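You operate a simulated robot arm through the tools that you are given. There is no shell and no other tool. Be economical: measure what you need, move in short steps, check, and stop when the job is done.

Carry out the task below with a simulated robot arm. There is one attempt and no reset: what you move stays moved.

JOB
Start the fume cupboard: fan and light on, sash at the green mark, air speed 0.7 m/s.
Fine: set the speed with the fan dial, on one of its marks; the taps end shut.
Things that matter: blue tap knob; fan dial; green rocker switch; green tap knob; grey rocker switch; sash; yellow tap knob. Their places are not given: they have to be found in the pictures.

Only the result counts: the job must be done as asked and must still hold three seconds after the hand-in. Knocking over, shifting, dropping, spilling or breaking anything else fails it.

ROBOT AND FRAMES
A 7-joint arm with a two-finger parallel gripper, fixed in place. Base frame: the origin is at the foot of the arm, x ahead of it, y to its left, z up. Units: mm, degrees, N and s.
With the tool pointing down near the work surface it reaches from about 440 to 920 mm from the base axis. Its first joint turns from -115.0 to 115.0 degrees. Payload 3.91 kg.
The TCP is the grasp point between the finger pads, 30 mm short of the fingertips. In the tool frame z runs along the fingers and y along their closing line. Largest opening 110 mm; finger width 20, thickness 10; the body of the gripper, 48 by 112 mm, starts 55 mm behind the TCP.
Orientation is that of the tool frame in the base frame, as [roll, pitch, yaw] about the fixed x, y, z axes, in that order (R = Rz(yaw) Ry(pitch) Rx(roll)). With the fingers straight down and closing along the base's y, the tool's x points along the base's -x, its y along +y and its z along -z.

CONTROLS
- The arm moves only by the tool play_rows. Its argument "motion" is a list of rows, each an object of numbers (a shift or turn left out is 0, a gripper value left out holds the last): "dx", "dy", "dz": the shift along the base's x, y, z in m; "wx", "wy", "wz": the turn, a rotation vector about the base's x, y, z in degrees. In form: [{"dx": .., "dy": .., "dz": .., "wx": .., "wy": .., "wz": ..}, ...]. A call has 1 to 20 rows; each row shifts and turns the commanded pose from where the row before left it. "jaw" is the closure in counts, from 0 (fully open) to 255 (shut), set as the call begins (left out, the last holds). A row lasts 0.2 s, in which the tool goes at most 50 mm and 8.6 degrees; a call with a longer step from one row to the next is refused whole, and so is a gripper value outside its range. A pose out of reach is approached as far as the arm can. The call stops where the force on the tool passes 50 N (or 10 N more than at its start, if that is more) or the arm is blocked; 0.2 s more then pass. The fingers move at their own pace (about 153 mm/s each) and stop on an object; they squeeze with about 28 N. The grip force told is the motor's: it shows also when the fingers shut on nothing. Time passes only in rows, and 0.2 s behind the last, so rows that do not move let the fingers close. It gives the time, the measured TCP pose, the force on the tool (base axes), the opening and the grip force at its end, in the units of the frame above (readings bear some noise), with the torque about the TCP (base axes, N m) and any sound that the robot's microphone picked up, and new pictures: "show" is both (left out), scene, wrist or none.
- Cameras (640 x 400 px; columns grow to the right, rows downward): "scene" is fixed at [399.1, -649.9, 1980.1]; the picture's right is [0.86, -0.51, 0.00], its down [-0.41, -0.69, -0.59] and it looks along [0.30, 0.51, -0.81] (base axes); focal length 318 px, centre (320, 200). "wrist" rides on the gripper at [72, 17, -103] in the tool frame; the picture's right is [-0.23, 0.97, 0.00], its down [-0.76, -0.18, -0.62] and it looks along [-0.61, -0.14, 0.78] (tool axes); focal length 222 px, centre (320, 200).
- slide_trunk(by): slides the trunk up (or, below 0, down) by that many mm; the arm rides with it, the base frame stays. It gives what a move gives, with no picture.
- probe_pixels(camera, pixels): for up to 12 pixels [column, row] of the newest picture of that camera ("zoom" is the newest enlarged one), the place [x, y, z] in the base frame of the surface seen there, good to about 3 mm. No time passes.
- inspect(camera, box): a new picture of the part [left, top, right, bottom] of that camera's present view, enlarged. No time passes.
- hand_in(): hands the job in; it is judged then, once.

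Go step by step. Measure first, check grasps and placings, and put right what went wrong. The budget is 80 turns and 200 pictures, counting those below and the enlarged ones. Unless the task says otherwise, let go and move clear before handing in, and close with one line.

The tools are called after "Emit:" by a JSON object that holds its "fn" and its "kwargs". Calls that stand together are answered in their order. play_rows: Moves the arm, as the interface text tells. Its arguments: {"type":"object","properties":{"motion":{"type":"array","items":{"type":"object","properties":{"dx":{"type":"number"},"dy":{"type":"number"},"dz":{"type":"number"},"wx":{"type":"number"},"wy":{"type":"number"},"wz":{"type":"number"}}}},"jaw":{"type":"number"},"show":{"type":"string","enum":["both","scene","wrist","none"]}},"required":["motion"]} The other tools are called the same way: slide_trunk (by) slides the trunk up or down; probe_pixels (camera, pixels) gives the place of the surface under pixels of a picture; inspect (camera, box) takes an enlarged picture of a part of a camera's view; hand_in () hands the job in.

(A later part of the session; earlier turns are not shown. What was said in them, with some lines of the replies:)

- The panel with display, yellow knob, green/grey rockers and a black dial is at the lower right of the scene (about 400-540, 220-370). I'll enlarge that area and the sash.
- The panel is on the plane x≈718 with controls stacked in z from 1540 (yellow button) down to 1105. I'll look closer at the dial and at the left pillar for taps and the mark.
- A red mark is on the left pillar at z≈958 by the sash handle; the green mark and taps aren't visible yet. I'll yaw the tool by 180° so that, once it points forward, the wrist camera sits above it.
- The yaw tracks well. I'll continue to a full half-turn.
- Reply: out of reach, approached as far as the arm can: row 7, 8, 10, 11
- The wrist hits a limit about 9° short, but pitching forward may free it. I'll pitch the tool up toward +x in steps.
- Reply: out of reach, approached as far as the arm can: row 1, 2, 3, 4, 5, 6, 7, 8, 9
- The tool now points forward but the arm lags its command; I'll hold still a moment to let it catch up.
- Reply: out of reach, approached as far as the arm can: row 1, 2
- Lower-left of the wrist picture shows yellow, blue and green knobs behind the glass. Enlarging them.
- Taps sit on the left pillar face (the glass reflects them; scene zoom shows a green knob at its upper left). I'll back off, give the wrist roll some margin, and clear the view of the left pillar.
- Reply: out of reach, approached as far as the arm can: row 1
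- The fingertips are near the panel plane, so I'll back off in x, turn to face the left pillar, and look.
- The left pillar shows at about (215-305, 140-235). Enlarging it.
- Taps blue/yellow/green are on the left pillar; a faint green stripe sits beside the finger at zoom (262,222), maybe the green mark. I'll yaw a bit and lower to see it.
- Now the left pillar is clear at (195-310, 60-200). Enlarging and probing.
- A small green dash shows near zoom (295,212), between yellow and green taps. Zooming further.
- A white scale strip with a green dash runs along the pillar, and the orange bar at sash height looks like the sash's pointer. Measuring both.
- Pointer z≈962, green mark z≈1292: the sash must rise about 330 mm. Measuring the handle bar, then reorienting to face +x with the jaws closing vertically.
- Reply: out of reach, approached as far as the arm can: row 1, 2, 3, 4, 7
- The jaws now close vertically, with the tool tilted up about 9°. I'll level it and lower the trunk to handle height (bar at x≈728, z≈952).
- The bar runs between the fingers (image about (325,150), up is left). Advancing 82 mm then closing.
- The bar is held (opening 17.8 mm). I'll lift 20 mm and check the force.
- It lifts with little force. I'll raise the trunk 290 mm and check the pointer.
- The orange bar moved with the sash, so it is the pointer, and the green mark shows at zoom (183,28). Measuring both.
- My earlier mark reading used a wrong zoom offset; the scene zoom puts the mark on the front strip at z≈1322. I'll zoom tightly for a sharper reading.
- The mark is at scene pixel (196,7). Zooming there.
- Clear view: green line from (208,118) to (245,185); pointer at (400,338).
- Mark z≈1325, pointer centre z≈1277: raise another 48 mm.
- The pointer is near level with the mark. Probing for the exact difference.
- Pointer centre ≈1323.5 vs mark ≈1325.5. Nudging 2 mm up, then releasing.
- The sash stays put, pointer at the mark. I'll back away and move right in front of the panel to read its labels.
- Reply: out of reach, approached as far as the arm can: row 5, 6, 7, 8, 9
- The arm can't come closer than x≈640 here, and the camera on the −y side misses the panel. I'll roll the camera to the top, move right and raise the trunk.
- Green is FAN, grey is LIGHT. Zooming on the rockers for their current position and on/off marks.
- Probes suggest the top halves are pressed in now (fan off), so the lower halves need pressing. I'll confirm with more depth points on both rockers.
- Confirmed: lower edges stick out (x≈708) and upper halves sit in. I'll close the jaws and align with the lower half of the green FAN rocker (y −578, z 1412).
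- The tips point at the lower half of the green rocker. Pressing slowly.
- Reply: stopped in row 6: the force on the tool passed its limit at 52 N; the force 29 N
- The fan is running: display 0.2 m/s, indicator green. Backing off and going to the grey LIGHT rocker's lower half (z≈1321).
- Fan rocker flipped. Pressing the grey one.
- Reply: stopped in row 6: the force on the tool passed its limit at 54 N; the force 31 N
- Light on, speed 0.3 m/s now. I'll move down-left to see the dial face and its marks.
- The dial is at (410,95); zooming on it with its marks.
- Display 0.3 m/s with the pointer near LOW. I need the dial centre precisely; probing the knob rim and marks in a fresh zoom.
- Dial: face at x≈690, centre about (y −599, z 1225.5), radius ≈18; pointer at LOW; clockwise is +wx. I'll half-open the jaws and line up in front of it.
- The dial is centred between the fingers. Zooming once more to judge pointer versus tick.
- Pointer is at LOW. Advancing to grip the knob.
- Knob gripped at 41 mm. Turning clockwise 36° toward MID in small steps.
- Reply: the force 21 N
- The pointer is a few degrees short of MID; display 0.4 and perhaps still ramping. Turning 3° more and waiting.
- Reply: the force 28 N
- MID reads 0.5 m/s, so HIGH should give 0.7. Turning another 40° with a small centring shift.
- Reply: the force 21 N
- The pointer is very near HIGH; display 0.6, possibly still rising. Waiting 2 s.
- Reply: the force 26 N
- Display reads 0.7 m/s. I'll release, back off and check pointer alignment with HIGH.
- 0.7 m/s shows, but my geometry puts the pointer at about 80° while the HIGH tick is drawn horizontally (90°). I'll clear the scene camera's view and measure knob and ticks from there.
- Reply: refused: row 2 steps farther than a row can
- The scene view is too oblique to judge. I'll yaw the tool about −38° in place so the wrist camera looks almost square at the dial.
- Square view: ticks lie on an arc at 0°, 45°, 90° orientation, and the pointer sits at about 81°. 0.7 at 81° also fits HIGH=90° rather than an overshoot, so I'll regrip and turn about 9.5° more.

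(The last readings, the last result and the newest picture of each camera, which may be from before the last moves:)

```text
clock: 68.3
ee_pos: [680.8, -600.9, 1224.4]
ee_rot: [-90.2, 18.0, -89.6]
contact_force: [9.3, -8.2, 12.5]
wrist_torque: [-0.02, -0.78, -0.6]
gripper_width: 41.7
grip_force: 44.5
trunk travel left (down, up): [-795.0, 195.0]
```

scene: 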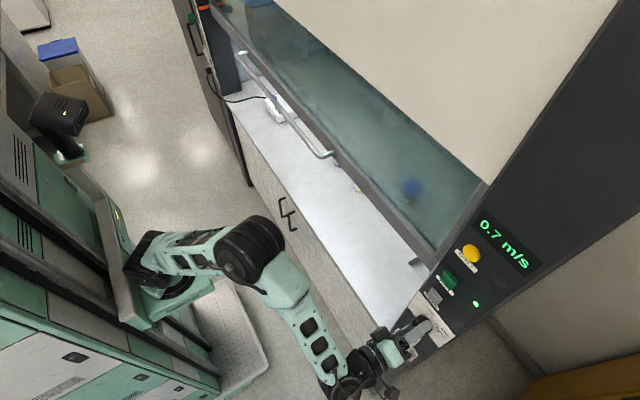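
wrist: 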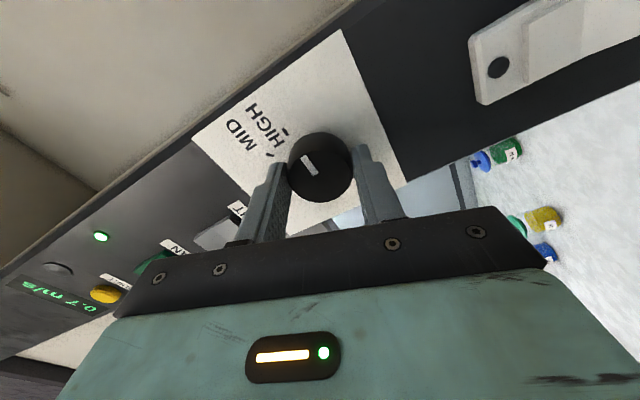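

Release, back off, and view squarely again while the display settles.

Emit:
{"fn": "play_rows", "kwargs": {"motion": [{}, {}, {"dx": -0.02}, {"dx": -0.02}, {"wz": -7.6}, {"wz": -7.6}, {"wz": -7.6}, {"wz": -7.6}, {"wz": -7.6}, {}, {}, {}, {}, {}, {}, {}], "jaw": 80, "show": "both"}}

Emit:
{"fn": "inspect", "kwargs": {"camera": "wrist", "box": [240, 120, 400, 220]}}

```text
clock: 71.8
ee_pos: [639.9, -600.5, 1225.1]
ee_rot: [-90.3, 18.0, -127.6]
contact_force: [0.0, -0.1, 0.4]
wrist_torque: [0.05, -0.03, -0.02]
gripper_width: 75.4
grip_force: 0.0
trunk travel left (down, up): [-795.0, 195.0]
```

scene: 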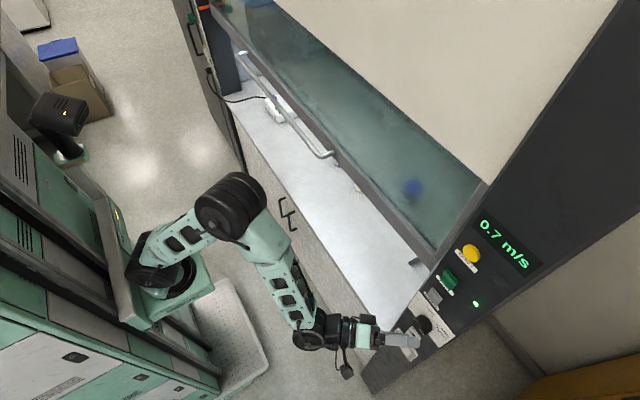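
wrist: 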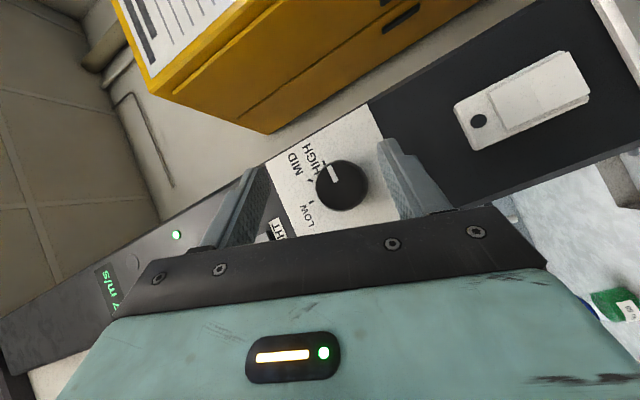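

```text
4.00 times, centred on (320, 170) of wrist
```

zoom: 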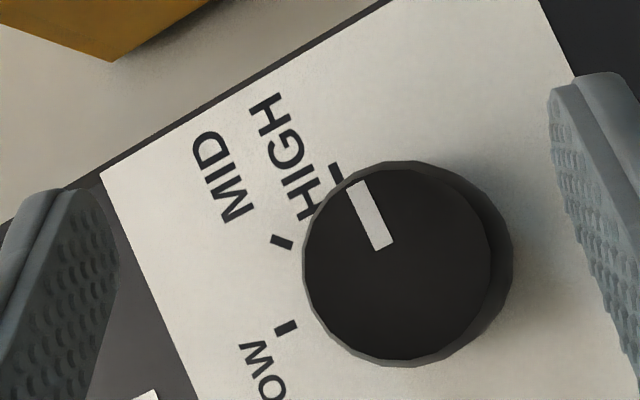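

Computed pointer angle is now ≈88–89°, display still 0.7 m/s: dial on HIGH. Next I'll check the taps on the left pillar by moving left with the camera facing them.

Emit:
{"fn": "play_rows", "kwargs": {"motion": [{"wz": 7.6, "dx": -0.005}, {"wz": 7.6}, {"wz": 7.6}, {"wz": 7.6}, {"wz": 7.6}, {"dy": 0.04}, {"dy": 0.04, "wz": 8}, {"dy": 0.04, "wz": 8}, {"dy": 0.04, "wz": 8}, {"dy": 0.04, "wz": 8}, {"dy": 0.04, "wz": 8}, {"dy": 0.04, "wz": 8}, {"dy": 0.04}, {"dy": 0.04}, {"dy": 0.04}, {"dy": 0.04}, {"dy": 0.04}, {"dy": 0.04}, {"dy": 0.04}], "show": "both"}}

```text
clock: 75.8
ee_pos: [635.5, -38.8, 1224.1]
ee_rot: [-90.3, 17.9, -41.6]
contact_force: [0.0, -0.2, 1.2]
wrist_torque: [-0.02, 0.0, 0.01]
gripper_width: 75.4
grip_force: 0.2
trunk travel left (down, up): [-795.0, 195.0]
```

scene: 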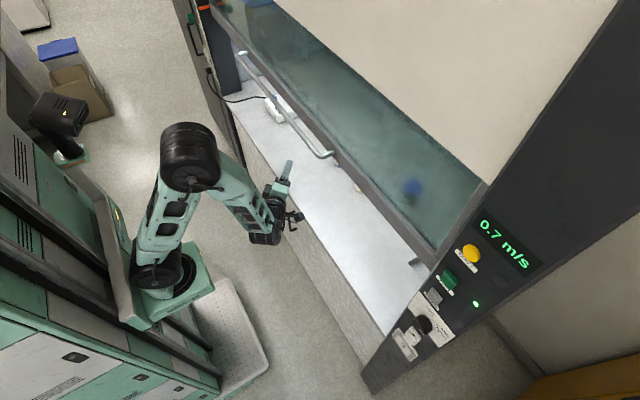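
wrist: 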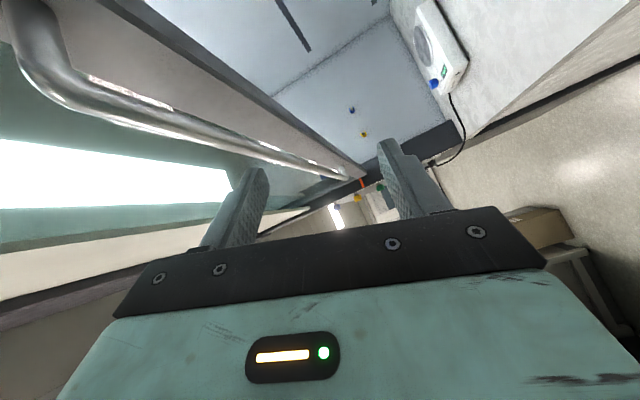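

The taps are at about (335–382, 185–208). Enlarging.

Emit:
{"fn": "inspect", "kwargs": {"camera": "wrist", "box": [325, 165, 395, 215]}}

Emit:
{"fn": "inspect", "kwargs": {"camera": "wrist", "box": [330, 90, 390, 150]}}

```text
8.00 times, centred on (360, 190) of wrist
```

zoom: 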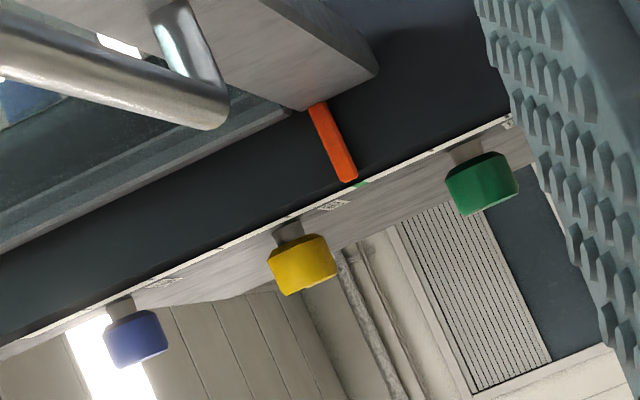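

```text
6.67 times, centred on (360, 120) of wrist
```

zoom: 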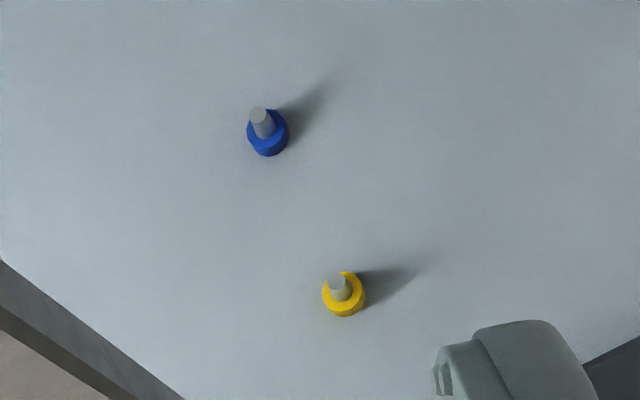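

The pointer lines up with the green mark here too, but the tap faces aren't visible. I'll move left and back so the camera sees the knob fronts.

Emit:
{"fn": "play_rows", "kwargs": {"motion": [{"dy": 0.048}, {"dy": 0.048}, {"dy": 0.048}, {"dy": 0.048}, {"dy": 0.048}, {"dy": 0.048}, {"dy": 0.048}, {"dx": -0.02, "dy": 0.04, "wz": -3}, {"dx": -0.02, "dy": 0.04, "wz": -3}, {"dx": -0.02, "dy": 0.04, "wz": -3}, {"dx": -0.02, "dy": 0.04, "wz": -3}, {"dx": -0.02, "dy": 0.04, "wz": -3}, {"dx": -0.02, "dy": 0.04, "wz": -3}, {"dx": -0.02, "dy": 0.04, "wz": -3}, {"dx": -0.02, "dy": 0.03, "wz": -3}], "show": "none"}}

Emit:
{"fn": "slide_trunk", "kwargs": {"by": 150}}

Emit:
{"fn": "play_rows", "kwargs": {"motion": [{}], "show": "both"}}

```text
clock: 79.0
ee_pos: [475.5, 606.1, 1223.5]
ee_rot: [-90.3, 17.9, -65.7]
contact_force: [0.6, -0.5, 0.6]
wrist_torque: [-0.03, -0.01, 0.04]
gripper_width: 75.6
grip_force: 0.0
trunk travel left (down, up): [-795.0, 195.0]
```

```text
clock: 80.7
ee_pos: [475.4, 606.1, 1373.8]
ee_rot: [-90.3, 17.8, -65.6]
contact_force: [-0.4, -0.4, -0.2]
wrist_torque: [0.0, 0.01, -0.04]
gripper_width: 75.5
grip_force: 0.2
trunk travel left (down, up): [-945.0, 45.0]
```

```text
clock: 81.1
ee_pos: [476.0, 605.7, 1373.4]
ee_rot: [-90.2, 17.8, -65.8]
contact_force: [0.7, 0.3, 0.0]
wrist_torque: [0.02, -0.02, -0.05]
gripper_width: 75.4
grip_force: 0.1
trunk travel left (down, up): [-945.0, 45.0]
```

scene: 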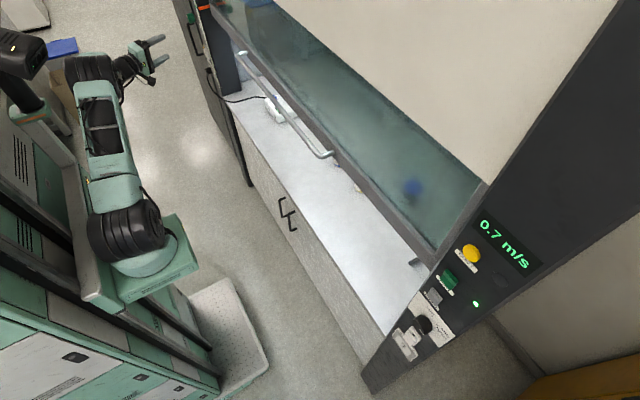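
wrist: 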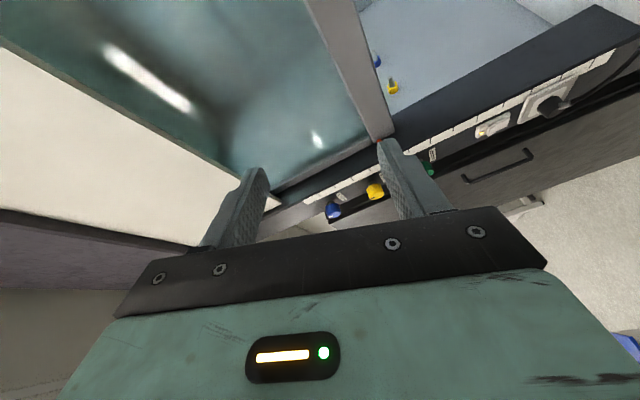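

The taps show at (333,210), (375,190) and partly (428,165). Enlarging.

Emit:
{"fn": "inspect", "kwargs": {"camera": "wrist", "box": [315, 170, 395, 225]}}

Emit:
{"fn": "inspect", "kwargs": {"camera": "wrist", "box": [405, 140, 465, 185]}}

Emit:
{"fn": "inspect", "kwargs": {"camera": "scene", "box": [178, 0, 218, 25]}}

```text
7.27 times, centred on (355, 198) of wrist
```

zoom: 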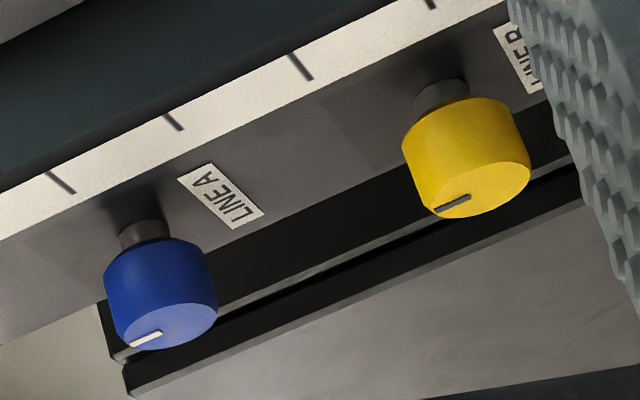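

```text
8.89 times, centred on (435, 162) of wrist
```

zoom: 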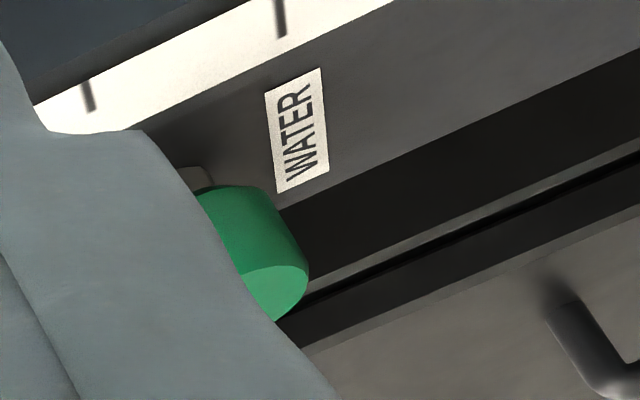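

```text
16.00 times, centred on (198, 12) of scene
```

zoom: 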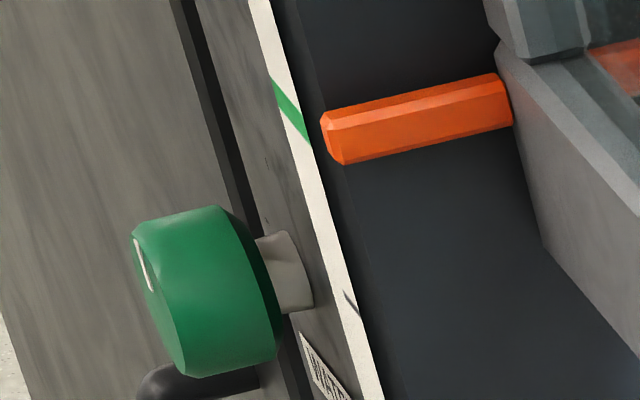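

All three tap pointers are vertical and match each other, so the taps are shut and untouched. The display reads 0.7 m/s, light and fan are on, the sash pointer is level with the green mark, the dial is on HIGH and the arm is clear. Handing in.

Emit:
{"fn": "hand_in", "kwargs": {}}

```text
The job is handed in.
```

I've handed in the fume cupboard running: fan and light are on, the sash is level with the green mark, the dial is on HIGH and the display reads 0.7 m/s. I didn't touch the taps; all three pointers sit alike at vertical, which I took as shut.
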